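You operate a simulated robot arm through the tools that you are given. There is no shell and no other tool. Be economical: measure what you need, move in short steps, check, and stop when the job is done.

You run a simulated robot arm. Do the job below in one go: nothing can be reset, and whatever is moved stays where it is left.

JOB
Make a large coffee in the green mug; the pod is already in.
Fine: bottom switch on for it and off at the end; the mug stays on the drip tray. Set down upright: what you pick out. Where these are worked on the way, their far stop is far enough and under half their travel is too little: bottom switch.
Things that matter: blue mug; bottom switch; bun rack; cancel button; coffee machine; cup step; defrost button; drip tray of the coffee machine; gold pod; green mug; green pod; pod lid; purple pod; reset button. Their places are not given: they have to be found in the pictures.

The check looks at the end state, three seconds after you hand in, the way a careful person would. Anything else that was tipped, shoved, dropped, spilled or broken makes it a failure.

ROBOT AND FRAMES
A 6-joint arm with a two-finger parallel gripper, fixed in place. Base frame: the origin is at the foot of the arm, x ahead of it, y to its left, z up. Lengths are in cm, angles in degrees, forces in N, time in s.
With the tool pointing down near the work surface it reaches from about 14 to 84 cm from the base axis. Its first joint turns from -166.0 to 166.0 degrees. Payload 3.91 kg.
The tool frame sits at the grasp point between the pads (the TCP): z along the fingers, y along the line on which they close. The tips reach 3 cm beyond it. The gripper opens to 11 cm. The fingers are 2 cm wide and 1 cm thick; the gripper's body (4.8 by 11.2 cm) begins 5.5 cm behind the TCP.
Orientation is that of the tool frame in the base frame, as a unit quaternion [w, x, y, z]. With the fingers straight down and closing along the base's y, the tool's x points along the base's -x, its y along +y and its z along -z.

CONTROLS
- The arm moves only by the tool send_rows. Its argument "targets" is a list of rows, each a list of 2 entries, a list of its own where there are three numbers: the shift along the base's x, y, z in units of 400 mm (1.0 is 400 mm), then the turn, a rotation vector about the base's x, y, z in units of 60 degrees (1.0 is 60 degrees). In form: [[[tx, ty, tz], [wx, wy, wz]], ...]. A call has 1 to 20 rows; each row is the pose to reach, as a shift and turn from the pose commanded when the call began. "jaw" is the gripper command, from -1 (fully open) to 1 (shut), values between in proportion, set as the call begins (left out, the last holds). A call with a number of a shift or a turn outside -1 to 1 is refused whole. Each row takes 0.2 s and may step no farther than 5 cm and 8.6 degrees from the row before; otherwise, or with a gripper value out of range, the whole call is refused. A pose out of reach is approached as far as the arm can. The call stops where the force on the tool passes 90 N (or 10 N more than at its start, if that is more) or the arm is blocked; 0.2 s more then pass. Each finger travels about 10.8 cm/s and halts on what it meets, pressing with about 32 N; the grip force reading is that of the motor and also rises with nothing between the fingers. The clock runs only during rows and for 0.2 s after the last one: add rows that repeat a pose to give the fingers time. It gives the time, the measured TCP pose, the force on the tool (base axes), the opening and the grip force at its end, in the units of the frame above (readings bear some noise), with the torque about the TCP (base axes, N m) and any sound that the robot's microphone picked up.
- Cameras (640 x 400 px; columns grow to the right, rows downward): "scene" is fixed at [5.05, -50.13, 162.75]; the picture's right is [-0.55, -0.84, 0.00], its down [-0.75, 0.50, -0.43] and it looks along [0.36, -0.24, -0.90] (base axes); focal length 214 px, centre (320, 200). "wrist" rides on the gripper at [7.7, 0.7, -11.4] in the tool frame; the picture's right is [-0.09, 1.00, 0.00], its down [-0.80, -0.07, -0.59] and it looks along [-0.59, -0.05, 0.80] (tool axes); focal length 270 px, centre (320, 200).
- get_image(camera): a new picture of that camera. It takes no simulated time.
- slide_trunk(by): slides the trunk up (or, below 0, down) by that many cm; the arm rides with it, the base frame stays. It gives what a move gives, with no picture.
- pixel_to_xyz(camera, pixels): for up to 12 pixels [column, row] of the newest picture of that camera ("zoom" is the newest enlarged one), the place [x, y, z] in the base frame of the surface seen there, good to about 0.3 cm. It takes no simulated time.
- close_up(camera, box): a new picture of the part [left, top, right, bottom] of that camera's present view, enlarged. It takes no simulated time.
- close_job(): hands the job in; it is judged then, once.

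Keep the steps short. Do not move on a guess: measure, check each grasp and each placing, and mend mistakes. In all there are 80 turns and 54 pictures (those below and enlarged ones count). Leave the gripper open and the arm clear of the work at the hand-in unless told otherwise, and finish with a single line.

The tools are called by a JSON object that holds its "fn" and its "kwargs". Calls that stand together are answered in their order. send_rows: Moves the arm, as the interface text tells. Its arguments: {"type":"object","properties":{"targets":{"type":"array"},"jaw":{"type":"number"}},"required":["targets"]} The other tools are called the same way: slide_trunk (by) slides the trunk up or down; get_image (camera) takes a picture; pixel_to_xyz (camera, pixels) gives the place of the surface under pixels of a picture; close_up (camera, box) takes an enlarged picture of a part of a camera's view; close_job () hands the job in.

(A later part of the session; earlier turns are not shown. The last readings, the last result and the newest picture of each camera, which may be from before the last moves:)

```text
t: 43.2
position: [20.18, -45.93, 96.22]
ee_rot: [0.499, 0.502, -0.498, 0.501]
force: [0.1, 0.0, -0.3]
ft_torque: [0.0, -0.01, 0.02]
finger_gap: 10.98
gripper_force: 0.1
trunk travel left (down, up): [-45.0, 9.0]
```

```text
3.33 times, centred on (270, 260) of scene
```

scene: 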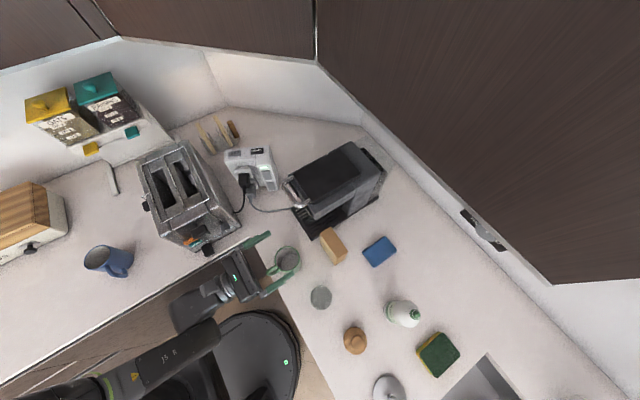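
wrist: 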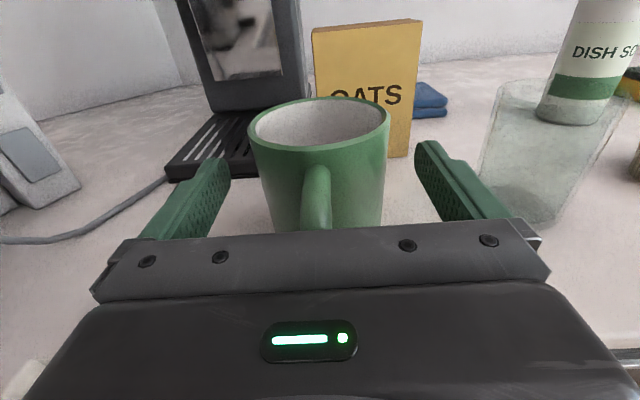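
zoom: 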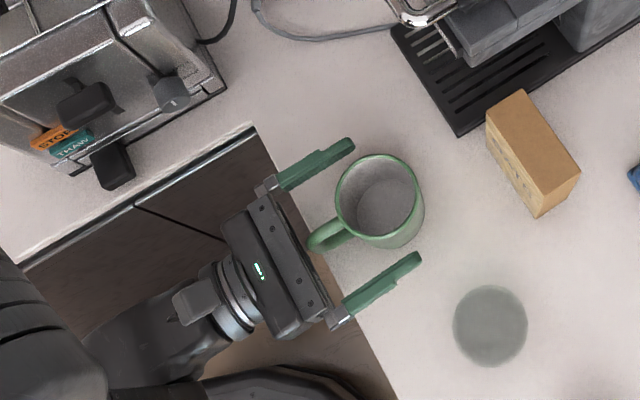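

Fingers straddle the mug and the handle clears the palm. I ease 0.3 cm forward, then close the jaw.

{"fn": "send_rows", "kwargs": {"targets": [[[0, -0.008, 0], [0, 0, 0]], [[0, -0.008, 0], [0, 0, 0]]]}}

{"fn": "send_rows", "kwargs": {"targets": [[[0, 0, 0], [0, 0, 0]], [[0, 0, 0], [0, 0, 0]], [[0, 0, 0], [0, 0, 0]]], "jaw": 1}}

{"fn": "send_rows", "kwargs": {"targets": [[[0, 0, 0.03], [0, 0, 0]], [[0, 0, 0.08], [0, 0, 0]], [[0, 0.03, 0.11], [0, 0, 0]], [[0, 0.03, 0.11], [0, 0, 0]]]}}

{"fn": "get_image", "kwargs": {"camera": "wrist"}}

```text
t: 43.8
position: [20.12, -46.26, 96.24]
ee_rot: [0.5, 0.501, -0.499, 0.5]
force: [-0.2, -1.2, -0.3]
ft_torque: [0.02, 0.0, 0.0]
finger_gap: 11.0
gripper_force: 0.1
trunk travel left (down, up): [-45.0, 9.0]
```

```text
t: 44.6
position: [20.16, -46.36, 96.38]
ee_rot: [0.5, 0.501, -0.499, 0.5]
force: [-0.5, -0.8, 0.5]
ft_torque: [-0.07, -0.09, -0.03]
finger_gap: 7.25
gripper_force: 31.7
trunk travel left (down, up): [-45.0, 9.0]
```

```text
t: 45.6
position: [20.2, -44.96, 100.63]
ee_rot: [0.5, 0.502, -0.498, 0.5]
force: [1.1, -1.2, -3.2]
ft_torque: [0.07, -0.02, 0.01]
finger_gap: 7.27
gripper_force: 31.8
trunk travel left (down, up): [-45.0, 9.0]
```

```text
23 pictures are left
```

wrist: 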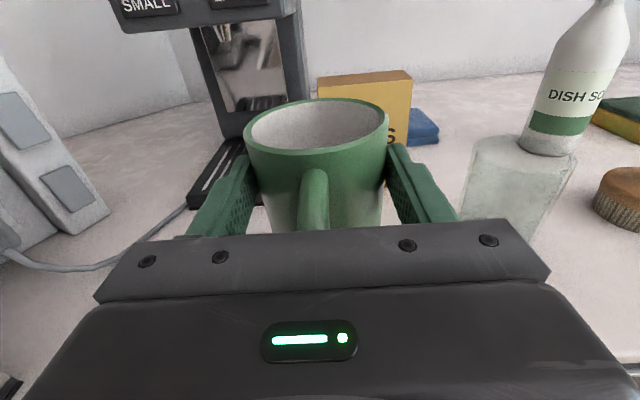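

The mug is held level. I move sideways to line up with the tray centre at x 29.8, then take a look to find the spout.

{"fn": "send_rows", "kwargs": {"targets": [[[0.08, 0, 0], [0, 0, 0]], [[0.16, 0, 0], [0, 0, 0]], [[0.24, 0, -0.01], [0, 0, 0]], [[0.24, 0, -0.022], [0, 0, 0]], [[0.24, 0, -0.022], [0, 0, 0]]]}}

{"fn": "get_image", "kwargs": {"camera": "wrist"}}

```text
t: 46.8
position: [29.79, -45.01, 99.73]
ee_rot: [0.498, 0.502, -0.498, 0.502]
force: [-0.4, -0.2, -2.6]
ft_torque: [0.05, 0.04, 0.0]
finger_gap: 7.24
gripper_force: 32.0
trunk travel left (down, up): [-45.0, 9.0]
```

```text
22 pictures are left
```

wrist: 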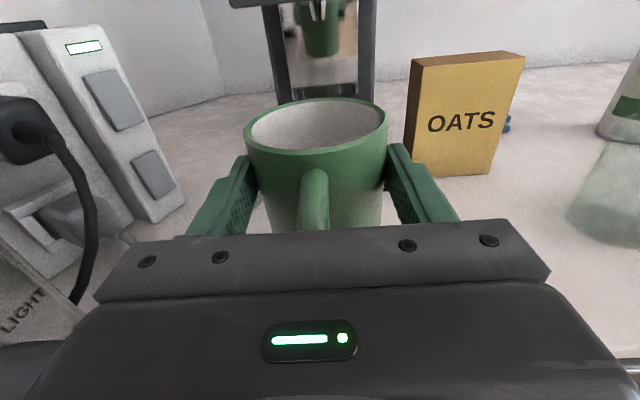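

{"fn": "close_up", "kwargs": {"camera": "wrist", "box": [220, 0, 420, 120]}}

{"fn": "pixel_to_xyz", "kwargs": {"camera": "wrist", "pixels": [[317, 8], [313, 6], [323, 6], [317, 15], [317, 2], [310, 2], [318, 19], [270, 3], [360, 2], [318, 50]]}}

```text
3.20 times, centred on (320, 60) of wrist
```

zoom: 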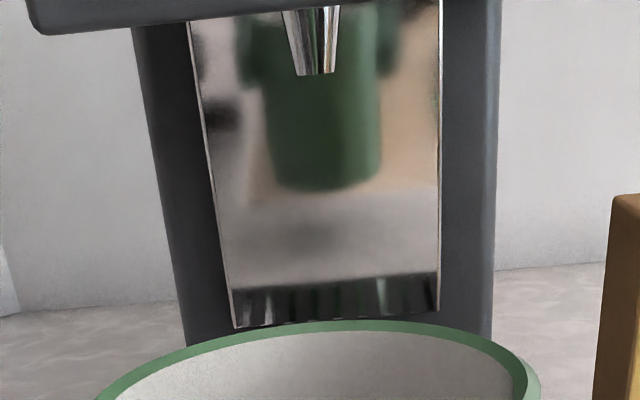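

```text
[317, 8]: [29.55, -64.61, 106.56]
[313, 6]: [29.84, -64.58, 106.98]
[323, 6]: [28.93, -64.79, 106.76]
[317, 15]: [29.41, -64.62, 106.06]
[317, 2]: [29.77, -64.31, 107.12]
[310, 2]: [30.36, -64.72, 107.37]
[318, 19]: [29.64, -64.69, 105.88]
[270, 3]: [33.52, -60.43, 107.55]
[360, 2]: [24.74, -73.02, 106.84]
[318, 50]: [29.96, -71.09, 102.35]
```

The spout tip is at (29.6, -65, 105.8). I carry the mug straight in so its centre ends at y about -65.3; the rim, near 102.4, passes below the spout.

{"fn": "send_rows", "kwargs": {"targets": [[[0, -0.1, 0], [0, 0, 0]], [[0, -0.2, 0], [0, 0, 0]], [[0, -0.28, 0], [0, 0, 0]], [[0, -0.35, 0], [0, 0, 0]], [[0, -0.41, 0], [0, 0, 0]], [[-0.002, -0.455, 0], [0, 0, 0]], [[-0.002, -0.455, 0], [0, 0, 0]]]}}

{"fn": "get_image", "kwargs": {"camera": "wrist"}}

{"fn": "close_up", "kwargs": {"camera": "scene", "box": [220, 130, 380, 270]}}

```text
t: 48.4
position: [29.71, -63.27, 99.71]
ee_rot: [0.499, 0.503, -0.498, 0.501]
force: [-0.1, -0.1, -2.3]
ft_torque: [0.05, -0.01, -0.03]
finger_gap: 7.26
gripper_force: 31.8
trunk travel left (down, up): [-45.0, 9.0]
```

```text
20 pictures are left
```

wrist: 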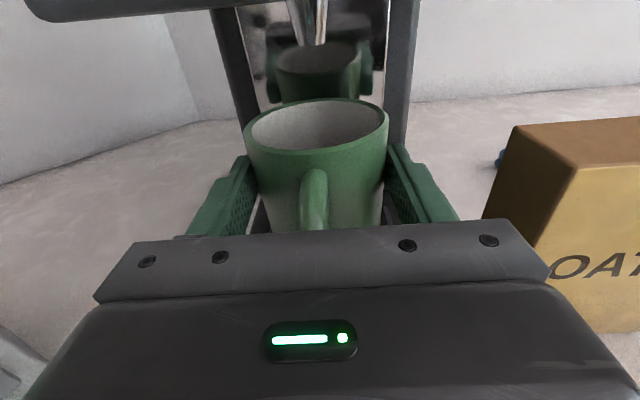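

```text
2.86 times, centred on (300, 200) of scene
```

zoom: 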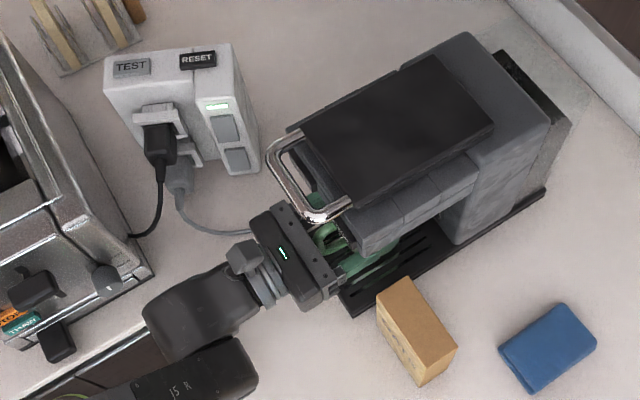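

{"fn": "pixel_to_xyz", "kwargs": {"camera": "wrist", "pixels": [[316, 35], [318, 40], [316, 101], [316, 150], [248, 125], [386, 125], [305, 10]]}}

{"fn": "send_rows", "kwargs": {"targets": [[[0, 0, -0.012], [0, 0, 0]], [[0, 0, -0.022], [0, 0, 0]], [[0, 0, -0.022], [0, 0, 0]]]}}

```text
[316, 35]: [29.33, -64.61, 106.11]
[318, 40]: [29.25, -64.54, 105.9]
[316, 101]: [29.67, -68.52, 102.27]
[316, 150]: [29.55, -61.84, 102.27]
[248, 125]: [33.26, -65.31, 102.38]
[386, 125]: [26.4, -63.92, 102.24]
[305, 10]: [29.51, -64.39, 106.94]
```

```text
t: 49.2
position: [29.55, -63.21, 99.01]
ee_rot: [0.499, 0.503, -0.497, 0.5]
force: [-0.4, 0.5, -2.7]
ft_torque: [0.01, 0.0, 0.0]
finger_gap: 7.24
gripper_force: 32.0
trunk travel left (down, up): [-45.0, 9.0]
```

The spout is over the mug's centre. I lower in small steps until the tray carries it.

{"fn": "send_rows", "kwargs": {"targets": [[[0, 0, -0.006], [0, 0, 0]], [[0, 0, -0.006], [0, 0, 0]]]}}

{"fn": "send_rows", "kwargs": {"targets": [[[0, 0, -0.005], [0, 0, 0]], [[0, 0, -0.005], [0, 0, 0]]]}}

```text
t: 49.8
position: [29.7, -63.41, 98.68]
ee_rot: [0.498, 0.503, -0.498, 0.502]
force: [-1.1, 0.4, -3.0]
ft_torque: [0.05, 0.04, -0.02]
finger_gap: 7.27
gripper_force: 32.2
trunk travel left (down, up): [-45.0, 9.0]
```

```text
t: 50.4
position: [29.67, -63.32, 98.59]
ee_rot: [0.499, 0.502, -0.498, 0.501]
force: [0.1, 0.0, -2.7]
ft_torque: [0.06, 0.0, 0.01]
finger_gap: 7.23
gripper_force: 31.7
trunk travel left (down, up): [-45.0, 9.0]
```

{"fn": "send_rows", "kwargs": {"targets": [[[0, 0, -0.005], [0, 0, 0]], [[0, 0, -0.005], [0, 0, 0]]]}}

{"fn": "send_rows", "kwargs": {"targets": [[[0, 0, -0.003], [0, 0, 0]], [[0, 0, -0.003], [0, 0, 0]]]}}

```text
t: 51.0
position: [29.61, -63.33, 98.18]
ee_rot: [0.498, 0.502, -0.498, 0.502]
force: [0.7, -1.1, -2.4]
ft_torque: [0.05, -0.02, 0.01]
finger_gap: 7.22
gripper_force: 31.8
trunk travel left (down, up): [-45.0, 9.0]
```

```text
t: 51.6
position: [29.69, -63.2, 98.18]
ee_rot: [0.5, 0.501, -0.497, 0.502]
force: [3.6, -3.0, 6.6]
ft_torque: [-0.12, -0.44, -0.04]
finger_gap: 7.24
gripper_force: 32.2
trunk travel left (down, up): [-45.0, 9.0]
```

Contact: the force turned upward (6.6 N). I open the jaw and back straight out.

{"fn": "send_rows", "kwargs": {"targets": [[[0, 0, 0], [0, 0, 0]], [[0, 0, 0], [0, 0, 0]], [[0, 0, 0], [0, 0, 0]]], "jaw": -1}}

{"fn": "send_rows", "kwargs": {"targets": [[[0, 0.06, 0], [0, 0, 0]], [[0, 0.15, 0], [0, 0, 0]], [[0, 0.25, 0], [0, 0, 0]], [[0, 0.35, 0], [0, 0, 0]], [[0, 0.45, 0.05], [0, 0, 0]], [[0, 0.45, 0.15], [0, 0, 0]], [[0, 0.45, 0.25], [0, 0, 0]], [[0, 0.45, 0.35], [0, 0, 0]], [[0, 0.45, 0.45], [0, 0, 0]], [[0, 0.45, 0.45], [0, 0, 0]]]}}

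{"fn": "get_image", "kwargs": {"camera": "wrist"}}

```text
t: 52.4
position: [29.65, -63.31, 98.17]
ee_rot: [0.498, 0.502, -0.498, 0.501]
force: [-0.4, 0.7, 1.3]
ft_torque: [0.02, 0.02, 0.03]
finger_gap: 10.99
gripper_force: 0.0
trunk travel left (down, up): [-45.0, 9.0]
```

```text
t: 54.6
position: [29.51, -45.28, 116.24]
ee_rot: [0.5, 0.503, -0.497, 0.5]
force: [0.0, -0.2, 0.4]
ft_torque: [-0.01, 0.03, 0.0]
finger_gap: 10.97
gripper_force: 0.1
trunk travel left (down, up): [-45.0, 9.0]
```

```text
18 pictures are left
```

wrist: 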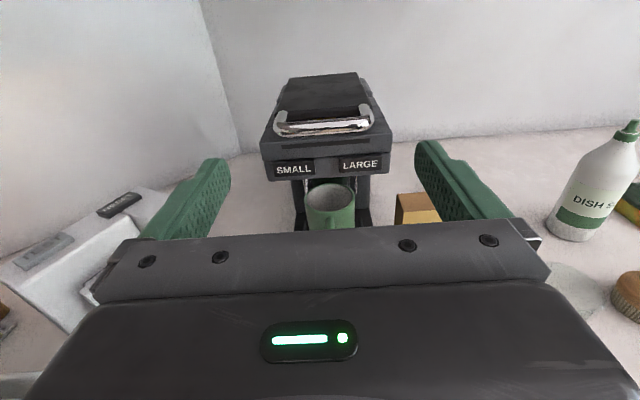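

The mug stands on the tray. Now I measure the lid for pressing it closed.

{"fn": "pixel_to_xyz", "kwargs": {"camera": "wrist", "pixels": [[320, 78], [320, 90], [320, 100], [320, 110], [300, 115], [345, 110], [325, 126], [290, 126], [360, 122], [360, 163], [320, 140], [292, 169]]}}

```text
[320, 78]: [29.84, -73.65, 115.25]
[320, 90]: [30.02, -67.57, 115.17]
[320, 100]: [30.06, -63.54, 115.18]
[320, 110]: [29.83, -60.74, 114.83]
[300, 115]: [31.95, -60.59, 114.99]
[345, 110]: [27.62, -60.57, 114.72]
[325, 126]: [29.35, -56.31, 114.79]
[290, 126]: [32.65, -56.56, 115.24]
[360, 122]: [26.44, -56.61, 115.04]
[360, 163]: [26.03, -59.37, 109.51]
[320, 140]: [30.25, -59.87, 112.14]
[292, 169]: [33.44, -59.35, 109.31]
```

The lid lies level at z 115.2, so it appears closed with the pod below it; I'll listen at the brew. Next the bottom switch. I close the jaw, rise, turn to heading -30° and pitch down 32°, aiming from in front of the power block.

{"fn": "send_rows", "kwargs": {"targets": [[[0, 0, 0.05], [0, 0, 0.13]], [[0, 0, 0.1], [0, 0, 0.26]], [[0, 0.02, 0.15], [0, 0, 0.39]], [[0, 0.04, 0.15], [0, 0, 0.52]], [[0, 0.04, 0.15], [0, 0, 0.65]], [[0, 0.04, 0.15], [0, 0, 0.78]], [[0, 0.04, 0.15], [0, 0, 0.9]], [[0, 0.04, 0.15], [0, 0, 1.0]]], "jaw": 1}}

{"fn": "send_rows", "kwargs": {"targets": [[[0.04, 0, 0], [0.067, 0.116, 0]], [[0.08, 0, 0], [0.134, 0.231, 0]], [[0.1, 0, 0], [0.2, 0.347, 0]], [[0.12, 0, 0], [0.267, 0.462, 0]], [[0.12, 0, 0], [0.267, 0.462, 0]]]}}

{"fn": "get_image", "kwargs": {"camera": "wrist"}}

```text
t: 56.4
position: [47.69, -25.54, 129.06]
ee_rot: [0.252, 0.672, -0.258, 0.647]
force: [0.9, -0.2, -0.7]
ft_torque: [0.03, 0.01, 0.01]
finger_gap: 0.0
gripper_force: 32.4
out of reach, approached as far as the arm can: row 2, 3, 4, 5, 6, 7, 8
trunk travel left (down, up): [-45.0, 9.0]
```

```text
t: 57.6
position: [52.29, -25.1, 128.49]
ee_rot: [0.21, 0.835, -0.277, 0.427]
force: [0.1, -0.3, 0.2]
ft_torque: [0.0, -0.03, 0.0]
finger_gap: 0.0
gripper_force: 32.6
trunk travel left (down, up): [-45.0, 9.0]
```

```text
17 pictures are left
```

wrist: 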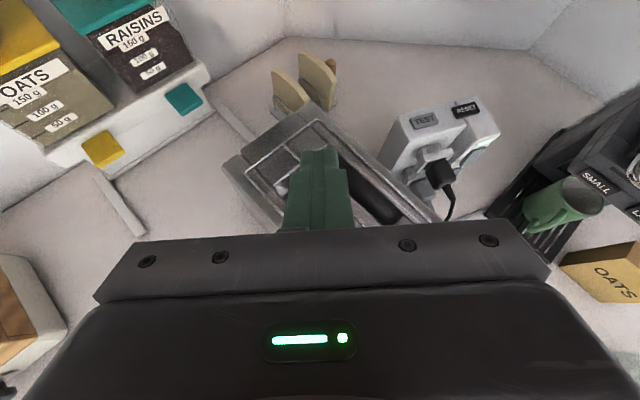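

The arm swung over the toaster at a safe height; heading is now -44°, pitch 33°. I move over to in front of the power block, staying high, and correct the heading by +10°.

{"fn": "send_rows", "kwargs": {"targets": [[[-0.045, -0.078, 0], [0, 0, 0.02]], [[-0.09, -0.156, 0], [0, 0, 0.04]], [[-0.134, -0.233, 0], [0, 0, 0.06]], [[-0.179, -0.311, 0], [0, 0, 0.08]], [[-0.224, -0.389, 0], [0, 0, 0.1]], [[-0.268, -0.467, -0.05], [0, 0, 0.12]], [[-0.313, -0.545, -0.1], [0, 0, 0.14]], [[-0.3575, -0.6225, -0.2], [0, 0, 0.167]], [[-0.3575, -0.6225, -0.2625], [0, 0, 0.167]]]}}

{"fn": "get_image", "kwargs": {"camera": "wrist"}}

```text
refused: row 8 steps farther than a row can; nothing moved
```

```text
16 pictures are left
```

wrist: 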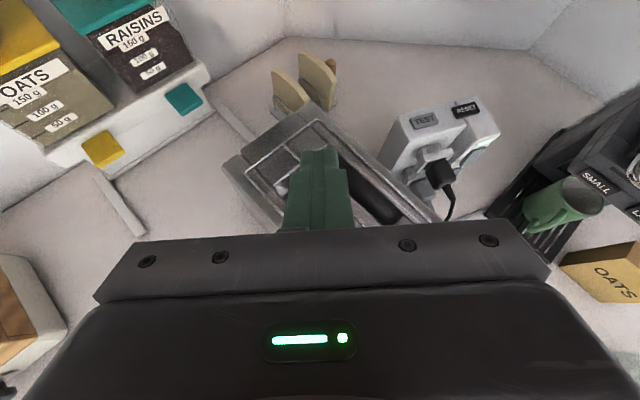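

One step was too long; I resend with a gentler end.

{"fn": "send_rows", "kwargs": {"targets": [[[-0.045, -0.078, 0], [0, 0, 0.02]], [[-0.09, -0.156, 0], [0, 0, 0.04]], [[-0.134, -0.233, 0], [0, 0, 0.06]], [[-0.179, -0.311, 0], [0, 0, 0.08]], [[-0.224, -0.389, 0], [0, 0, 0.1]], [[-0.268, -0.467, -0.04], [0, 0, 0.12]], [[-0.313, -0.545, -0.08], [0, 0, 0.14]], [[-0.3575, -0.6225, -0.15], [0, 0, 0.167]], [[-0.3575, -0.6225, -0.2625], [0, 0, 0.167]]]}}

{"fn": "get_image", "kwargs": {"camera": "wrist"}}

```text
t: 59.6
position: [43.52, -43.43, 116.69]
ee_rot: [0.235, 0.829, -0.227, 0.454]
force: [-0.2, 0.0, 0.6]
ft_torque: [0.03, -0.01, 0.01]
finger_gap: 0.0
gripper_force: 31.9
out of reach, approached as far as the arm can: row 4, 5, 6, 7, 8, 9
trunk travel left (down, up): [-45.0, 9.0]
```

```text
15 pictures are left
```

wrist: 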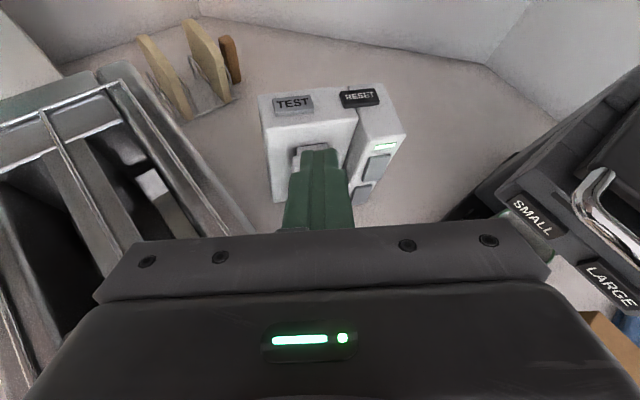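

Headings far left of the arm's radial direction are out of reach. A steeper 45° pitch at heading -42° should work and keeps the gripper body off the upper switch. I turn to that at the same height.

{"fn": "send_rows", "kwargs": {"targets": [[[0, 0, 0], [0.0755, 0.024, -0.0275]], [[0, 0, 0], [0.151, 0.0475, -0.055]], [[0, 0, 0], [0.2265, 0.071, -0.0825]], [[0, 0, 0], [0.302, 0.095, -0.11]], [[-0.02, -0.08, 0], [0.302, 0.095, -0.11]], [[-0.0455, -0.17, -0.01], [0.302, 0.095, -0.11]], [[-0.0455, -0.17, -0.01], [0.302, 0.095, -0.11]]]}}

{"fn": "get_image", "kwargs": {"camera": "wrist"}}

```text
t: 61.2
position: [42.11, -50.3, 116.23]
ee_rot: [0.138, 0.863, -0.329, 0.357]
force: [0.4, -0.4, -0.9]
ft_torque: [0.03, 0.0, -0.02]
finger_gap: 0.0
gripper_force: 31.9
out of reach, approached as far as the arm can: row 1, 2, 3
trunk travel left (down, up): [-45.0, 9.0]
```

```text
14 pictures are left
```

wrist: 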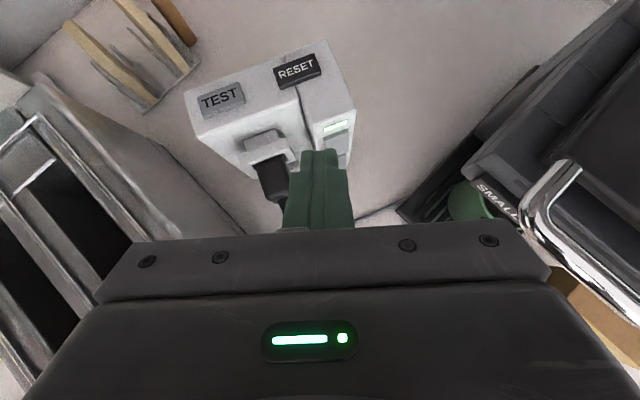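

Orientation is exactly as wanted. I check where the plug, its cable and the switches are before going down.

{"fn": "pixel_to_xyz", "kwargs": {"camera": "wrist", "pixels": [[270, 170], [275, 195], [262, 150], [340, 145], [338, 127], [130, 130], [150, 215], [330, 118], [350, 120], [545, 190]]}}

{"fn": "close_up", "kwargs": {"camera": "scene", "box": [200, 130, 320, 250]}}

```text
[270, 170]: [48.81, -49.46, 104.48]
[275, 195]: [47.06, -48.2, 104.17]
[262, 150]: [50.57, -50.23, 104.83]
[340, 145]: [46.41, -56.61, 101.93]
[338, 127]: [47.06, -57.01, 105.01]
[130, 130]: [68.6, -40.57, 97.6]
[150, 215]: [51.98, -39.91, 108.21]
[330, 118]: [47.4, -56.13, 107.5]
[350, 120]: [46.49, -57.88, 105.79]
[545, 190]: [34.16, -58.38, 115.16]
```

```text
3.33 times, centred on (260, 190) of scene
```

zoom: 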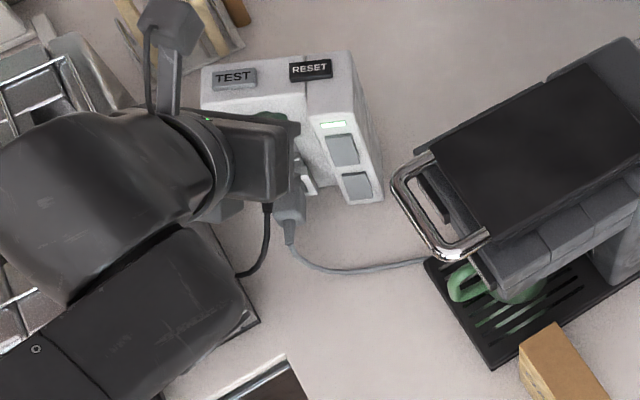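

The black plug (top z 104, near (47–50, -49)) would be close to the gripper's left side. So I'll open slightly to a gap of 4 and press with the left finger, shifting the body to the right. First a sharp look at the switches for their tilt.

{"fn": "close_up", "kwargs": {"camera": "scene", "box": [255, 165, 287, 209]}}

{"fn": "pixel_to_xyz", "kwargs": {"camera": "scene", "pixels": [[261, 180], [263, 184], [265, 188], [266, 192], [267, 195], [269, 199], [263, 181], [264, 183], [266, 194], [268, 197]]}}

```text
9.09 times, centred on (271, 187) of scene
```

zoom: 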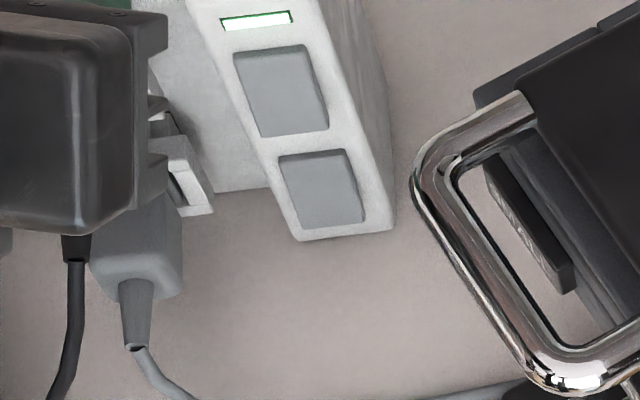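

```text
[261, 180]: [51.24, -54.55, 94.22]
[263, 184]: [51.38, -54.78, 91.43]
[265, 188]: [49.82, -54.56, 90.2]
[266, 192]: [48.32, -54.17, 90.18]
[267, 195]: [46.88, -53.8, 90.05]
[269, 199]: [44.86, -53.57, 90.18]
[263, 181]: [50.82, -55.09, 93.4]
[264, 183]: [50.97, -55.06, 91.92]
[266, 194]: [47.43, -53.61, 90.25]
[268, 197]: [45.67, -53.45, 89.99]
```

{"fn": "pixel_to_xyz", "kwargs": {"camera": "zoom", "pixels": [[312, 162], [322, 188], [333, 218], [272, 65], [285, 95], [298, 128], [280, 143], [300, 228], [380, 225], [318, 142], [340, 188], [300, 188]]}}

```text
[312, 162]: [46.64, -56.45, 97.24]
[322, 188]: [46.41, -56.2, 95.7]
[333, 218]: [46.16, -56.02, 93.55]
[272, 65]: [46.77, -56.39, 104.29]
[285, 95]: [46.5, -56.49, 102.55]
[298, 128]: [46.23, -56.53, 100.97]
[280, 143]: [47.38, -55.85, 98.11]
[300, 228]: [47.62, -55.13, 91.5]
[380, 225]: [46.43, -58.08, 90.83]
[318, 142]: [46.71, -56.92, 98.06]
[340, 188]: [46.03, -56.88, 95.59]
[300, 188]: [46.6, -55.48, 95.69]
```

The bottom switch is a rocker. Its lower edge sticks out 0.6 cm and its upper edge is in, so I press its lower half. I go down to a pre-press point with the gap at 4 cm.

{"fn": "send_rows", "kwargs": {"targets": [[[-0.035, -0.037, -0.05], [0, 0, 0]], [[-0.07, -0.075, -0.12], [0, 0, 0]], [[-0.07, -0.075, -0.22], [0, 0, 0]], [[-0.07, -0.075, -0.32], [0, 0, 0]], [[-0.07, -0.075, -0.408], [0, 0, 0]], [[-0.07, -0.075, -0.408], [0, 0, 0]]], "jaw": 0.273}}

{"fn": "close_up", "kwargs": {"camera": "scene", "box": [220, 150, 310, 230]}}

{"fn": "get_image", "kwargs": {"camera": "wrist"}}

```text
t: 62.6
position: [39.4, -53.21, 99.62]
ee_rot: [0.139, 0.863, -0.331, 0.355]
force: [-1.1, -0.3, 0.4]
ft_torque: [-0.01, 0.0, -0.01]
finger_gap: 4.0
gripper_force: 0.1
trunk travel left (down, up): [-45.0, 9.0]
```

```text
5.00 times, centred on (265, 190) of scene
```

zoom: 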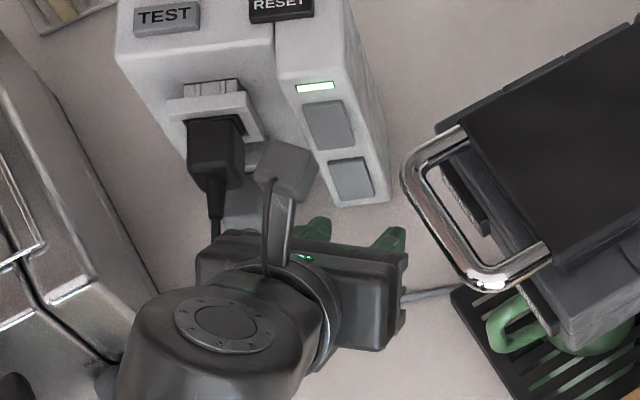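

```text
10 pictures are left
```

wrist: 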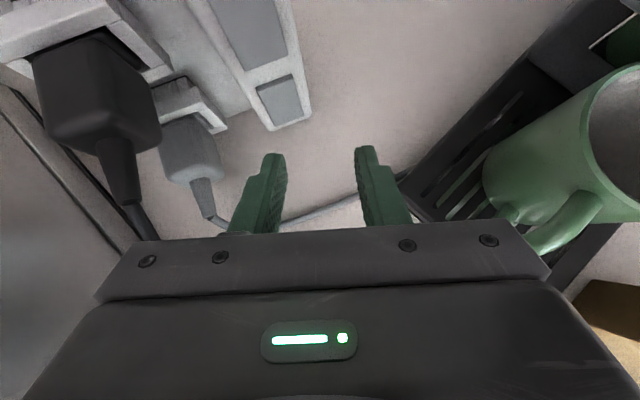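

The left finger lines up with the bottom switch and the plug is clear. I go in along the tool, then push horizontally on the lower half.

{"fn": "send_rows", "kwargs": {"targets": [[[0.029, -0.032, -0.05], [0, 0, 0]], [[0.0575, -0.0648, -0.1005], [0, 0, 0]], [[0.0757, -0.0728, -0.1005], [0, 0, 0]], [[0.085, -0.0769, -0.1005], [0, 0, 0]], [[0.0894, -0.0788, -0.1005], [0, 0, 0]], [[0.0894, -0.0788, -0.1005], [0, 0, 0]]]}}

```text
t: 64.0
position: [42.43, -56.5, 95.73]
ee_rot: [0.139, 0.863, -0.331, 0.356]
force: [-24.0, 18.2, -8.6]
ft_torque: [0.22, 0.67, 0.84]
finger_gap: 3.91
gripper_force: 0.0
trunk travel left (down, up): [-45.0, 9.0]
```

Contact at about 30 N, no click yet. I push further in small steps.

{"fn": "send_rows", "kwargs": {"targets": [[[0.0069, -0.003, 0], [0, 0, 0]], [[0.0137, -0.006, 0], [0, 0, 0]], [[0.0206, -0.009, 0], [0, 0, 0]], [[0.0206, -0.009, 0], [0, 0, 0]]]}}

{"fn": "close_up", "kwargs": {"camera": "scene", "box": [240, 160, 300, 215]}}

```text
t: 65.0
position: [42.76, -56.19, 95.74]
ee_rot: [0.134, 0.864, -0.331, 0.354]
force: [-74.0, 46.1, -11.0]
ft_torque: [0.69, 1.5, 1.89]
finger_gap: 3.27
gripper_force: 0.0
trunk travel left (down, up): [-45.0, 9.0]
```

```text
7.27 times, centred on (270, 188) of scene
```

zoom: 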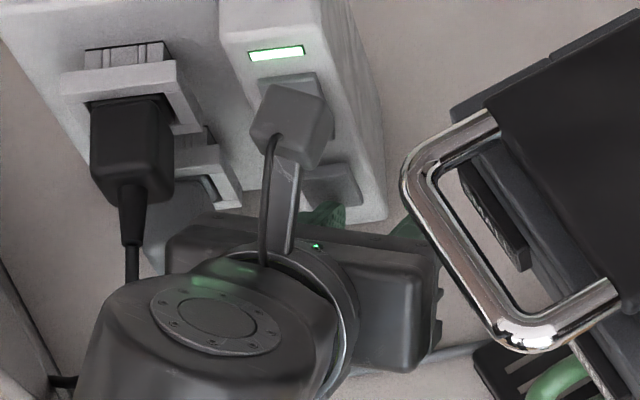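

Force is high (88 N) with no click, so I back off and examine the switch.

{"fn": "send_rows", "kwargs": {"targets": [[[-0.03, 0.013, 0], [0, 0, 0]], [[-0.08, 0.055, 0.05], [0, 0, 0]], [[-0.12, 0.09, 0.1], [0, 0, 0]], [[-0.12, 0.09, 0.1], [0, 0, 0]]]}}

{"fn": "close_up", "kwargs": {"camera": "scene", "box": [250, 165, 290, 215]}}

{"fn": "pixel_to_xyz", "kwargs": {"camera": "zoom", "pixels": [[320, 160], [330, 185], [340, 210], [345, 165], [350, 190], [310, 185], [285, 150], [300, 225], [290, 85], [305, 115]]}}

```text
t: 66.0
position: [39.01, -53.28, 99.8]
ee_rot: [0.138, 0.863, -0.331, 0.356]
force: [0.7, -0.3, -0.2]
ft_torque: [-0.02, 0.0, -0.01]
finger_gap: 3.98
gripper_force: 0.0
trunk travel left (down, up): [-45.0, 9.0]
```

```text
8.00 times, centred on (270, 190) of scene
```

zoom: 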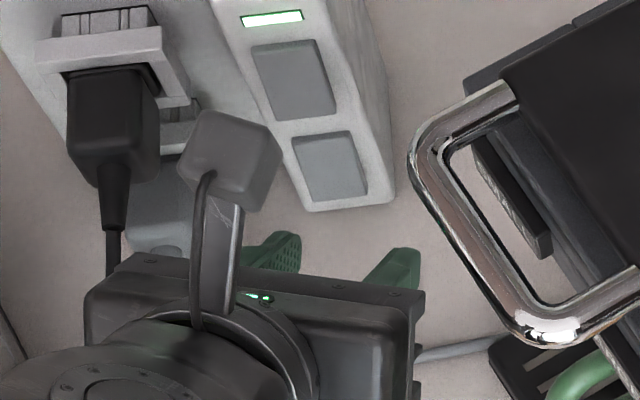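

```text
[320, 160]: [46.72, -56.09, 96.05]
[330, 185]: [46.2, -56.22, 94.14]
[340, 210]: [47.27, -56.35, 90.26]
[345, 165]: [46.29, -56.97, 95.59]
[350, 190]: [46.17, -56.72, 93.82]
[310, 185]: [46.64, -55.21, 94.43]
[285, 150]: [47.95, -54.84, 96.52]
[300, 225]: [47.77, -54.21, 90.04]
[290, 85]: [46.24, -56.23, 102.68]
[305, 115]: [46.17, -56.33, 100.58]
```

{"fn": "pixel_to_xyz", "kwargs": {"camera": "zoom", "pixels": [[318, 139], [322, 148], [326, 158], [330, 168], [334, 178], [338, 190], [340, 194], [282, 52], [287, 66], [293, 84], [299, 100], [303, 112]]}}

```text
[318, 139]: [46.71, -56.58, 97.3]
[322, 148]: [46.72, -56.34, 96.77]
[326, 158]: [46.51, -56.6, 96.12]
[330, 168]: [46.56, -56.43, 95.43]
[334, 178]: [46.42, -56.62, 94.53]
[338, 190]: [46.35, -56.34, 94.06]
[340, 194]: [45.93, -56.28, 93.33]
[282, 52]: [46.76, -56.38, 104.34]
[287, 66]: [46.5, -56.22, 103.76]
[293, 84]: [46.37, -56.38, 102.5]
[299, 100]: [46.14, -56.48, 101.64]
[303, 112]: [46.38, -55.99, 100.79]
```

{"fn": "close_up", "kwargs": {"camera": "scene", "box": [262, 167, 280, 193]}}

{"fn": "pixel_to_xyz", "kwargs": {"camera": "zoom", "pixels": [[320, 215], [320, 230], [325, 250], [330, 270], [335, 290], [340, 310], [345, 330], [350, 350], [240, 60], [255, 110], [275, 150], [285, 190]]}}

```text
15.38 times, centred on (271, 180) of scene
```

zoom: 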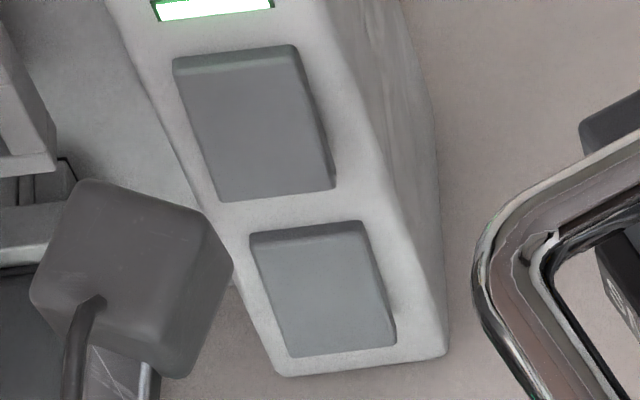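

```text
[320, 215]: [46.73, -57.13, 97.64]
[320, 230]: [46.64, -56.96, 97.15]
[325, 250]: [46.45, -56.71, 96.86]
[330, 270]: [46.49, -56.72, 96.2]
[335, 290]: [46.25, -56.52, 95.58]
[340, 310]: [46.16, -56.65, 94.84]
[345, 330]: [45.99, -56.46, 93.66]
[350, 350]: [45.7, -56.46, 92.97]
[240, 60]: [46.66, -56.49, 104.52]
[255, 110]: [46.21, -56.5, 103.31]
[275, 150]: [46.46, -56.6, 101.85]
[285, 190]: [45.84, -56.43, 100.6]
```

The lower edge still sticks out, so the rocker has not flipped; my contact was too close to its pivot. I press again lower, at about z 93.3.

{"fn": "send_rows", "kwargs": {"targets": [[[0.03, -0.033, -0.065], [0, 0, 0]], [[0.06, -0.0655, -0.1275], [0, 0, 0]], [[0.075, -0.0725, -0.1275], [0, 0, 0]], [[0.083, -0.076, -0.1275], [0, 0, 0]], [[0.09, -0.079, -0.1275], [0, 0, 0]], [[0.097, -0.082, -0.1275], [0, 0, 0]], [[0.104, -0.085, -0.1275], [0, 0, 0]], [[0.111, -0.088, -0.1275], [0, 0, 0]]]}}

```text
t: 67.8
position: [42.82, -56.47, 94.73]
ee_rot: [0.138, 0.864, -0.331, 0.355]
force: [-41.2, 30.8, -3.1]
ft_torque: [0.5, 0.76, 1.39]
finger_gap: 3.78
gripper_force: 0.1
trunk travel left (down, up): [-45.0, 9.0]
```

The contact point has gone in about 0.6 cm. I continue until the stop.

{"fn": "send_rows", "kwargs": {"targets": [[[0.007, -0.003, 0], [0, 0, 0]], [[0.014, -0.006, 0], [0, 0, 0]], [[0.018, -0.008, 0], [0, 0, 0]]]}}

{"fn": "send_rows", "kwargs": {"targets": [[[-0.05, 0.022, 0], [0, 0, 0]], [[-0.1, 0.075, 0.06], [0, 0, 0]], [[-0.13, 0.1, 0.12], [0, 0, 0]], [[-0.13, 0.1, 0.12], [0, 0, 0]]]}}

{"fn": "close_up", "kwargs": {"camera": "scene", "box": [262, 167, 280, 193]}}

{"fn": "pixel_to_xyz", "kwargs": {"camera": "zoom", "pixels": [[320, 230], [325, 245], [328, 260], [330, 270], [335, 290], [340, 310], [345, 330], [350, 345]]}}

```text
t: 68.5
position: [42.86, -56.26, 94.59]
ee_rot: [0.138, 0.864, -0.335, 0.351]
force: [-51.5, 31.8, 23.5]
ft_torque: [0.52, -0.13, 1.31]
finger_gap: 3.42
gripper_force: 0.0
trunk travel left (down, up): [-45.0, 9.0]
stopped in row 3: the force on the tool passed its limit (the readings are from after the stop); the commanded pose is now the measured one
```

```text
t: 69.5
position: [38.66, -52.58, 98.79]
ee_rot: [0.134, 0.866, -0.331, 0.35]
force: [-0.1, 0.2, 0.0]
ft_torque: [0.02, 0.0, 0.01]
finger_gap: 3.97
gripper_force: 0.0
trunk travel left (down, up): [-45.0, 9.0]
```

```text
15.38 times, centred on (271, 180) of scene
```

zoom: 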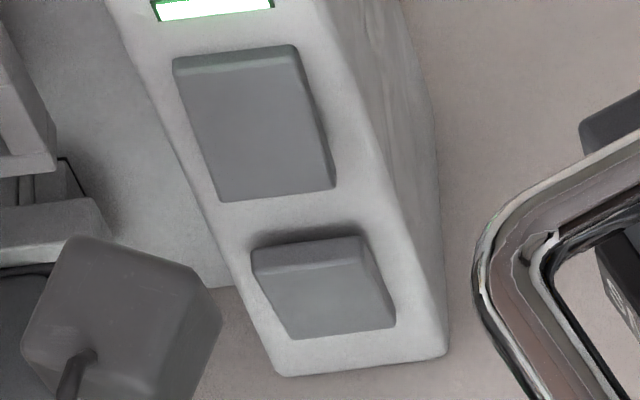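

```text
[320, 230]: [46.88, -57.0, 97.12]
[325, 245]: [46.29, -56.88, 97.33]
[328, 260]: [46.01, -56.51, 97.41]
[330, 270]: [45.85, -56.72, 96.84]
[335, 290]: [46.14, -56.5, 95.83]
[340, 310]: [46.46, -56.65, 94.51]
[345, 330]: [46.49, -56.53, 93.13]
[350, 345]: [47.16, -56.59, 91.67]
```

The rocker has clearly flipped: its upper edge now stands out and the lower edge is in. Next is LARGE at (26, -59.4, 109.3). I retreat up and turn to horizontal, heading -90°, jaw shut.

{"fn": "send_rows", "kwargs": {"targets": [[[-0.03, 0.06, 0.08], [0, 0, 0]], [[-0.04, 0.12, 0.17], [0, 0, 0]], [[-0.05, 0.18, 0.26], [0, 0, 0]], [[-0.067, 0.215, 0.35], [0, 0, 0]], [[-0.067, 0.215, 0.4], [0, 0, 0]]], "jaw": 1}}

{"fn": "send_rows", "kwargs": {"targets": [[[-0.03, 0, 0], [-0.08, -0.036, -0.084]], [[-0.06, 0, 0], [-0.16, -0.072, -0.168]], [[-0.09, 0, 0], [-0.24, -0.107, -0.253]], [[-0.12, 0, 0], [-0.32, -0.143, -0.337]], [[-0.15, 0, 0], [-0.4, -0.179, -0.421]], [[-0.18, 0, 0], [-0.479, -0.215, -0.505]], [[-0.21, 0, 0], [-0.559, -0.25, -0.59]], [[-0.24, 0, 0], [-0.639, -0.286, -0.674]], [[-0.25, 0, 0], [-0.719, -0.322, -0.758]], [[-0.25, 0, 0], [-0.719, -0.322, -0.758]]]}}

{"fn": "get_image", "kwargs": {"camera": "wrist"}}

```text
t: 70.7
position: [35.67, -44.32, 114.8]
ee_rot: [0.135, 0.866, -0.333, 0.349]
force: [-0.5, 0.2, 0.1]
ft_torque: [0.01, -0.03, 0.01]
finger_gap: 0.01
gripper_force: 32.0
trunk travel left (down, up): [-45.0, 9.0]
```

```text
t: 72.9
position: [25.74, -44.02, 115.05]
ee_rot: [-0.5, -0.499, 0.501, -0.5]
force: [0.1, -0.4, -0.1]
ft_torque: [0.03, -0.01, -0.02]
finger_gap: 0.0
gripper_force: 31.1
out of reach, approached as far as the arm can: row 2, 3, 4, 5
trunk travel left (down, up): [-45.0, 9.0]
```

```text
5 pictures are left
```

wrist: 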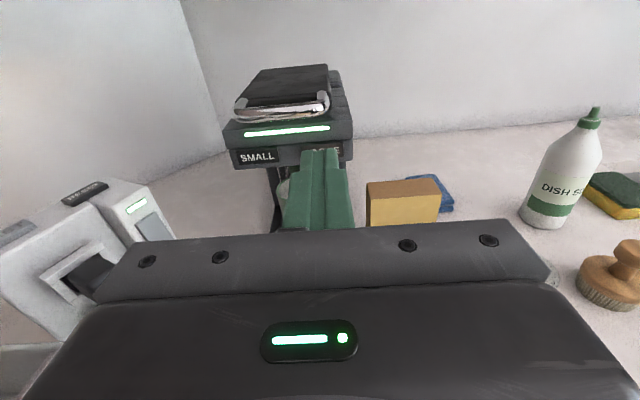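

The machine's front strip is now lit green, so it has power and is ready. I go to the LARGE button and press it gently.

{"fn": "send_rows", "kwargs": {"targets": [[[0.005, -0.03, -0.07], [0, 0, 0]], [[0.005, -0.1, -0.143], [0, 0, 0]], [[0.005, -0.2, -0.143], [0, 0, 0]], [[0.005, -0.27, -0.143], [0, 0, 0]], [[0.005, -0.295, -0.143], [0, 0, 0]], [[0.005, -0.295, -0.143], [0, 0, 0]]]}}

{"fn": "send_rows", "kwargs": {"targets": [[[0, -0.007, 0], [0, 0, 0]], [[0, -0.014, 0], [0, 0, 0]], [[0, -0.021, 0], [0, 0, 0]], [[0, -0.028, 0], [0, 0, 0]]]}}

```text
t: 74.3
position: [25.9, -55.83, 109.06]
ee_rot: [0.502, 0.499, -0.501, 0.498]
force: [-0.2, 0.0, 0.2]
ft_torque: [0.02, -0.02, -0.01]
finger_gap: 0.03
gripper_force: 31.9
trunk travel left (down, up): [-45.0, 9.0]
```

```text
t: 75.3
position: [25.84, -56.87, 109.17]
ee_rot: [-0.5, -0.499, 0.501, -0.5]
force: [-0.7, 5.9, -1.0]
ft_torque: [-0.02, -0.01, -0.02]
finger_gap: 0.0
gripper_force: 31.4
trunk travel left (down, up): [-45.0, 9.0]
heard: click
```

Click heard at 5.9 N. I release, back off and wait, listening for the brew.

{"fn": "send_rows", "kwargs": {"targets": [[[0, 0.05, 0], [0, 0, 0]], [[0, 0.15, 0], [0, 0, 0]], [[0, 0.25, 0.03], [0, 0, 0]], [[0, 0.3, 0.1], [0, 0, 0]], [[0, 0.3, 0.15], [0, 0, 0]], [[0, 0.3, 0.15], [0, 0, 0]], [[0, 0.3, 0.15], [0, 0, 0]], [[0, 0.3, 0.15], [0, 0, 0]], [[0, 0.3, 0.15], [0, 0, 0]], [[0, 0.3, 0.15], [0, 0, 0]]]}}

{"fn": "get_image", "kwargs": {"camera": "wrist"}}

```text
t: 77.5
position: [25.99, -44.72, 115.07]
ee_rot: [-0.501, -0.499, 0.501, -0.499]
force: [0.1, -0.1, 0.3]
ft_torque: [0.0, -0.01, 0.02]
finger_gap: 0.0
gripper_force: 31.8
trunk travel left (down, up): [-45.0, 9.0]
```

```text
4 pictures are left
```

wrist: 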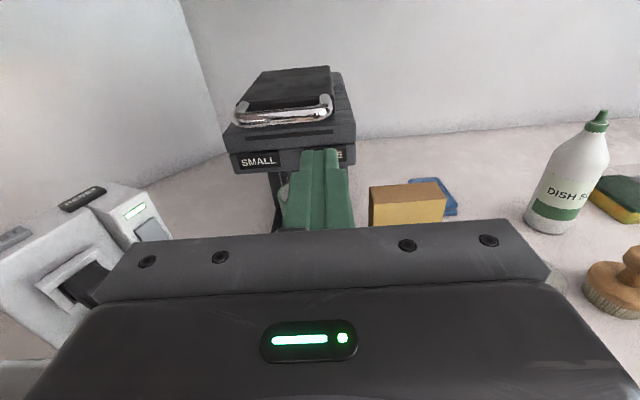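

The strip is dark now, perhaps blinking or off while brewing. I wait several seconds and listen.

{"fn": "send_rows", "kwargs": {"targets": [[[0, 0, 0], [0, 0, 0]], [[0, 0, 0], [0, 0, 0]], [[0, 0, 0], [0, 0, 0]], [[0, 0, 0], [0, 0, 0]], [[0, 0, 0], [0, 0, 0]], [[0, 0, 0], [0, 0, 0]], [[0, 0, 0], [0, 0, 0]], [[0, 0, 0], [0, 0, 0]], [[0, 0, 0], [0, 0, 0]], [[0, 0, 0], [0, 0, 0]], [[0, 0, 0], [0, 0, 0]], [[0, 0, 0], [0, 0, 0]], [[0, 0, 0], [0, 0, 0]], [[0, 0, 0], [0, 0, 0]], [[0, 0, 0], [0, 0, 0]], [[0, 0, 0], [0, 0, 0]], [[0, 0, 0], [0, 0, 0]], [[0, 0, 0], [0, 0, 0]], [[0, 0, 0], [0, 0, 0]], [[0, 0, 0], [0, 0, 0]]]}}

{"fn": "send_rows", "kwargs": {"targets": [[[0, 0, 0], [0, 0, 0]], [[0, 0, 0], [0, 0, 0]], [[0, 0, 0], [0, 0, 0]], [[0, 0, 0], [0, 0, 0]], [[0, 0, 0], [0, 0, 0]], [[0, 0, 0], [0, 0, 0]], [[0, 0, 0], [0, 0, 0]], [[0, 0, 0], [0, 0, 0]], [[0, 0, 0], [0, 0, 0]], [[0, 0, 0], [0, 0, 0]], [[0, 0, 0], [0, 0, 0]], [[0, 0, 0], [0, 0, 0]], [[0, 0, 0], [0, 0, 0]], [[0, 0, 0], [0, 0, 0]], [[0, 0, 0], [0, 0, 0]], [[0, 0, 0], [0, 0, 0]], [[0, 0, 0], [0, 0, 0]], [[0, 0, 0], [0, 0, 0]], [[0, 0, 0], [0, 0, 0]], [[0, 0, 0], [0, 0, 0]]]}}

```text
t: 81.7
position: [25.98, -44.85, 115.15]
ee_rot: [-0.501, -0.499, 0.501, -0.499]
force: [-0.2, -0.7, -0.2]
ft_torque: [-0.02, 0.01, 0.02]
finger_gap: 0.02
gripper_force: 31.8
trunk travel left (down, up): [-45.0, 9.0]
```

```text
t: 85.9
position: [25.97, -44.92, 115.12]
ee_rot: [-0.5, -0.499, 0.501, -0.5]
force: [0.2, -0.6, 0.4]
ft_torque: [0.01, -0.01, -0.01]
finger_gap: 0.0
gripper_force: 31.9
trunk travel left (down, up): [-45.0, 9.0]
```

No further sound. I open the jaw, shift to the earlier viewing spot at x 29.6, and look at the strip and into the mug.

{"fn": "send_rows", "kwargs": {"targets": [[[0.045, 0, 0.02], [0, 0, 0]], [[0.09, 0, 0.05], [0, 0, 0]], [[0.09, 0, 0.05], [0, 0, 0]], [[0.09, 0, 0.05], [0, 0, 0]]], "jaw": -1}}

{"fn": "close_up", "kwargs": {"camera": "wrist", "box": [240, 60, 410, 235]}}

```text
t: 86.9
position: [29.62, -44.77, 117.22]
ee_rot: [-0.5, -0.499, 0.501, -0.5]
force: [0.3, -0.5, -0.7]
ft_torque: [0.0, 0.0, 0.01]
finger_gap: 11.02
gripper_force: 0.2
trunk travel left (down, up): [-45.0, 9.0]
```

```text
2.29 times, centred on (325, 148) of wrist
```

zoom: 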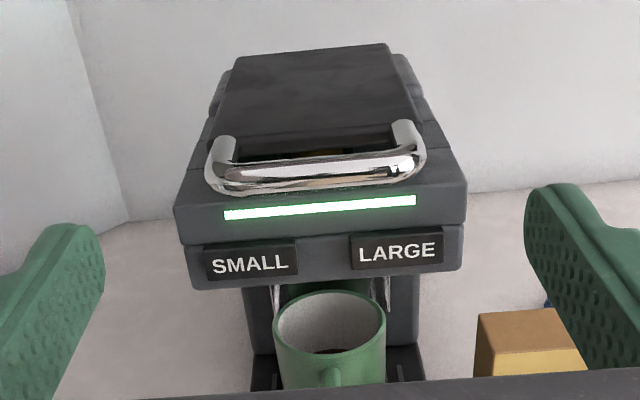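

Coffee is collecting at the bottom of the mug, so it is brewing with a blinking strip. I wait longer.

{"fn": "send_rows", "kwargs": {"targets": [[[0, 0, 0], [0, 0, 0]], [[0, 0, 0], [0, 0, 0]], [[0, 0, 0], [0, 0, 0]], [[0, 0, 0], [0, 0, 0]], [[0, 0, 0], [0, 0, 0]], [[0, 0, 0], [0, 0, 0]], [[0, 0, 0], [0, 0, 0]], [[0, 0, 0], [0, 0, 0]], [[0, 0, 0], [0, 0, 0]], [[0, 0, 0], [0, 0, 0]], [[0, 0, 0], [0, 0, 0]], [[0, 0, 0], [0, 0, 0]], [[0, 0, 0], [0, 0, 0]], [[0, 0, 0], [0, 0, 0]], [[0, 0, 0], [0, 0, 0]], [[0, 0, 0], [0, 0, 0]], [[0, 0, 0], [0, 0, 0]], [[0, 0, 0], [0, 0, 0]], [[0, 0, 0], [0, 0, 0]], [[0, 0, 0], [0, 0, 0]]]}}

{"fn": "send_rows", "kwargs": {"targets": [[[0, 0, 0], [0, 0, 0]], [[0, 0, 0], [0, 0, 0]], [[0, 0, 0], [0, 0, 0]], [[0, 0, 0], [0, 0, 0]], [[0, 0, 0], [0, 0, 0]], [[0, 0, 0], [0, 0, 0]], [[0, 0, 0], [0, 0, 0]], [[0, 0, 0], [0, 0, 0]], [[0, 0, 0], [0, 0, 0]], [[0, 0, 0], [0, 0, 0]], [[0, 0, 0], [0, 0, 0]], [[0, 0, 0], [0, 0, 0]], [[0, 0, 0], [0, 0, 0]], [[0, 0, 0], [0, 0, 0]], [[0, 0, 0], [0, 0, 0]], [[0, 0, 0], [0, 0, 0]], [[0, 0, 0], [0, 0, 0]], [[0, 0, 0], [0, 0, 0]], [[0, 0, 0], [0, 0, 0]], [[0, 0, 0], [0, 0, 0]]]}}

{"fn": "send_rows", "kwargs": {"targets": [[[0, 0, 0], [0, 0, 0]], [[0, 0, 0], [0, 0, 0]], [[0, 0, 0], [0, 0, 0]], [[0, 0, 0], [0, 0, 0]], [[0, 0, 0], [0, 0, 0]], [[0, 0, 0], [0, 0, 0]], [[0, 0, 0], [0, 0, 0]], [[0, 0, 0], [0, 0, 0]], [[0, 0, 0], [0, 0, 0]], [[0, 0, 0], [0, 0, 0]], [[0, 0, 0], [0, 0, 0]], [[0, 0, 0], [0, 0, 0]], [[0, 0, 0], [0, 0, 0]], [[0, 0, 0], [0, 0, 0]], [[0, 0, 0], [0, 0, 0]], [[0, 0, 0], [0, 0, 0]], [[0, 0, 0], [0, 0, 0]], [[0, 0, 0], [0, 0, 0]], [[0, 0, 0], [0, 0, 0]], [[0, 0, 0], [0, 0, 0]]]}}

{"fn": "send_rows", "kwargs": {"targets": [[[0, 0, 0], [0, 0, 0]], [[0, 0, 0], [0, 0, 0]], [[0, 0, 0], [0, 0, 0]], [[0, 0, 0], [0, 0, 0]], [[0, 0, 0], [0, 0, 0]], [[0, 0, 0], [0, 0, 0]], [[0, 0, 0], [0, 0, 0]], [[0, 0, 0], [0, 0, 0]], [[0, 0, 0], [0, 0, 0]], [[0, 0, 0], [0, 0, 0]], [[0, 0, 0], [0, 0, 0]], [[0, 0, 0], [0, 0, 0]], [[0, 0, 0], [0, 0, 0]], [[0, 0, 0], [0, 0, 0]], [[0, 0, 0], [0, 0, 0]], [[0, 0, 0], [0, 0, 0]], [[0, 0, 0], [0, 0, 0]], [[0, 0, 0], [0, 0, 0]], [[0, 0, 0], [0, 0, 0]], [[0, 0, 0], [0, 0, 0]]]}}

```text
t: 91.1
position: [29.46, -44.7, 117.21]
ee_rot: [-0.5, -0.499, 0.501, -0.5]
force: [0.1, 0.5, -0.8]
ft_torque: [-0.02, -0.01, -0.01]
finger_gap: 11.03
gripper_force: 0.0
trunk travel left (down, up): [-45.0, 9.0]
```

```text
t: 95.3
position: [29.61, -44.89, 117.23]
ee_rot: [-0.5, -0.499, 0.501, -0.5]
force: [0.7, -0.3, -0.8]
ft_torque: [0.01, 0.02, 0.01]
finger_gap: 11.0
gripper_force: 0.0
trunk travel left (down, up): [-45.0, 9.0]
```

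```text
t: 99.5
position: [29.57, -44.76, 117.24]
ee_rot: [-0.499, -0.499, 0.502, -0.5]
force: [-0.1, -0.2, 0.0]
ft_torque: [0.04, -0.01, 0.03]
finger_gap: 10.97
gripper_force: 0.0
trunk travel left (down, up): [-45.0, 9.0]
```

```text
t: 103.7
position: [29.63, -44.9, 117.2]
ee_rot: [-0.5, -0.499, 0.502, -0.499]
force: [-0.3, 1.0, -0.2]
ft_torque: [0.01, -0.01, 0.0]
finger_gap: 10.98
gripper_force: 0.1
trunk travel left (down, up): [-45.0, 9.0]
```

{"fn": "send_rows", "kwargs": {"targets": [[[0, 0, 0], [0, 0, 0]], [[0, 0, 0], [0, 0, 0]], [[0, 0, 0], [0, 0, 0]], [[0, 0, 0], [0, 0, 0]], [[0, 0, 0], [0, 0, 0]], [[0, 0, 0], [0, 0, 0]], [[0, 0, 0], [0, 0, 0]], [[0, 0, 0], [0, 0, 0]], [[0, 0, 0], [0, 0, 0]], [[0, 0, 0], [0, 0, 0]], [[0, 0, 0], [0, 0, 0]], [[0, 0, 0], [0, 0, 0]], [[0, 0, 0], [0, 0, 0]], [[0, 0, 0], [0, 0, 0]], [[0, 0, 0], [0, 0, 0]], [[0, 0, 0], [0, 0, 0]], [[0, 0, 0], [0, 0, 0]], [[0, 0, 0], [0, 0, 0]], [[0, 0, 0], [0, 0, 0]], [[0, 0, 0], [0, 0, 0]]]}}

{"fn": "send_rows", "kwargs": {"targets": [[[0, 0, 0], [0, 0, 0]], [[0, 0, 0], [0, 0, 0]], [[0, 0, 0], [0, 0, 0]], [[0, 0, 0], [0, 0, 0]], [[0, 0, 0], [0, 0, 0]], [[0, 0, 0], [0, 0, 0]], [[0, 0, 0], [0, 0, 0]], [[0, 0, 0], [0, 0, 0]], [[0, 0, 0], [0, 0, 0]], [[0, 0, 0], [0, 0, 0]], [[0, 0, 0], [0, 0, 0]], [[0, 0, 0], [0, 0, 0]], [[0, 0, 0], [0, 0, 0]], [[0, 0, 0], [0, 0, 0]], [[0, 0, 0], [0, 0, 0]], [[0, 0, 0], [0, 0, 0]], [[0, 0, 0], [0, 0, 0]], [[0, 0, 0], [0, 0, 0]], [[0, 0, 0], [0, 0, 0]], [[0, 0, 0], [0, 0, 0]]]}}

{"fn": "close_up", "kwargs": {"camera": "wrist", "box": [240, 60, 410, 235]}}

{"fn": "pixel_to_xyz", "kwargs": {"camera": "zoom", "pixels": [[330, 345], [345, 350], [330, 340], [320, 350], [330, 330], [330, 320]]}}

```text
t: 107.9
position: [29.51, -44.76, 117.13]
ee_rot: [-0.5, -0.499, 0.501, -0.5]
force: [-0.7, 0.1, -0.5]
ft_torque: [-0.02, 0.0, 0.01]
finger_gap: 11.01
gripper_force: 0.0
trunk travel left (down, up): [-45.0, 9.0]
```

```text
t: 112.1
position: [29.55, -44.85, 117.27]
ee_rot: [-0.5, -0.499, 0.501, -0.499]
force: [-1.0, -0.5, 0.8]
ft_torque: [0.0, 0.02, 0.0]
finger_gap: 10.99
gripper_force: 0.0
trunk travel left (down, up): [-45.0, 9.0]
```

```text
2.29 times, centred on (325, 148) of wrist
```

zoom: 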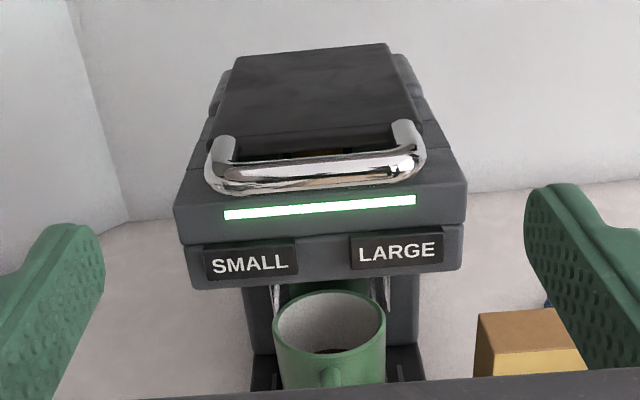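

```text
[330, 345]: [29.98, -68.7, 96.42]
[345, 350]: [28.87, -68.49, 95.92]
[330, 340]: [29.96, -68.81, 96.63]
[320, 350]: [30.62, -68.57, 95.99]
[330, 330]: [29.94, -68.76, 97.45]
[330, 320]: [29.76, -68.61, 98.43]
```

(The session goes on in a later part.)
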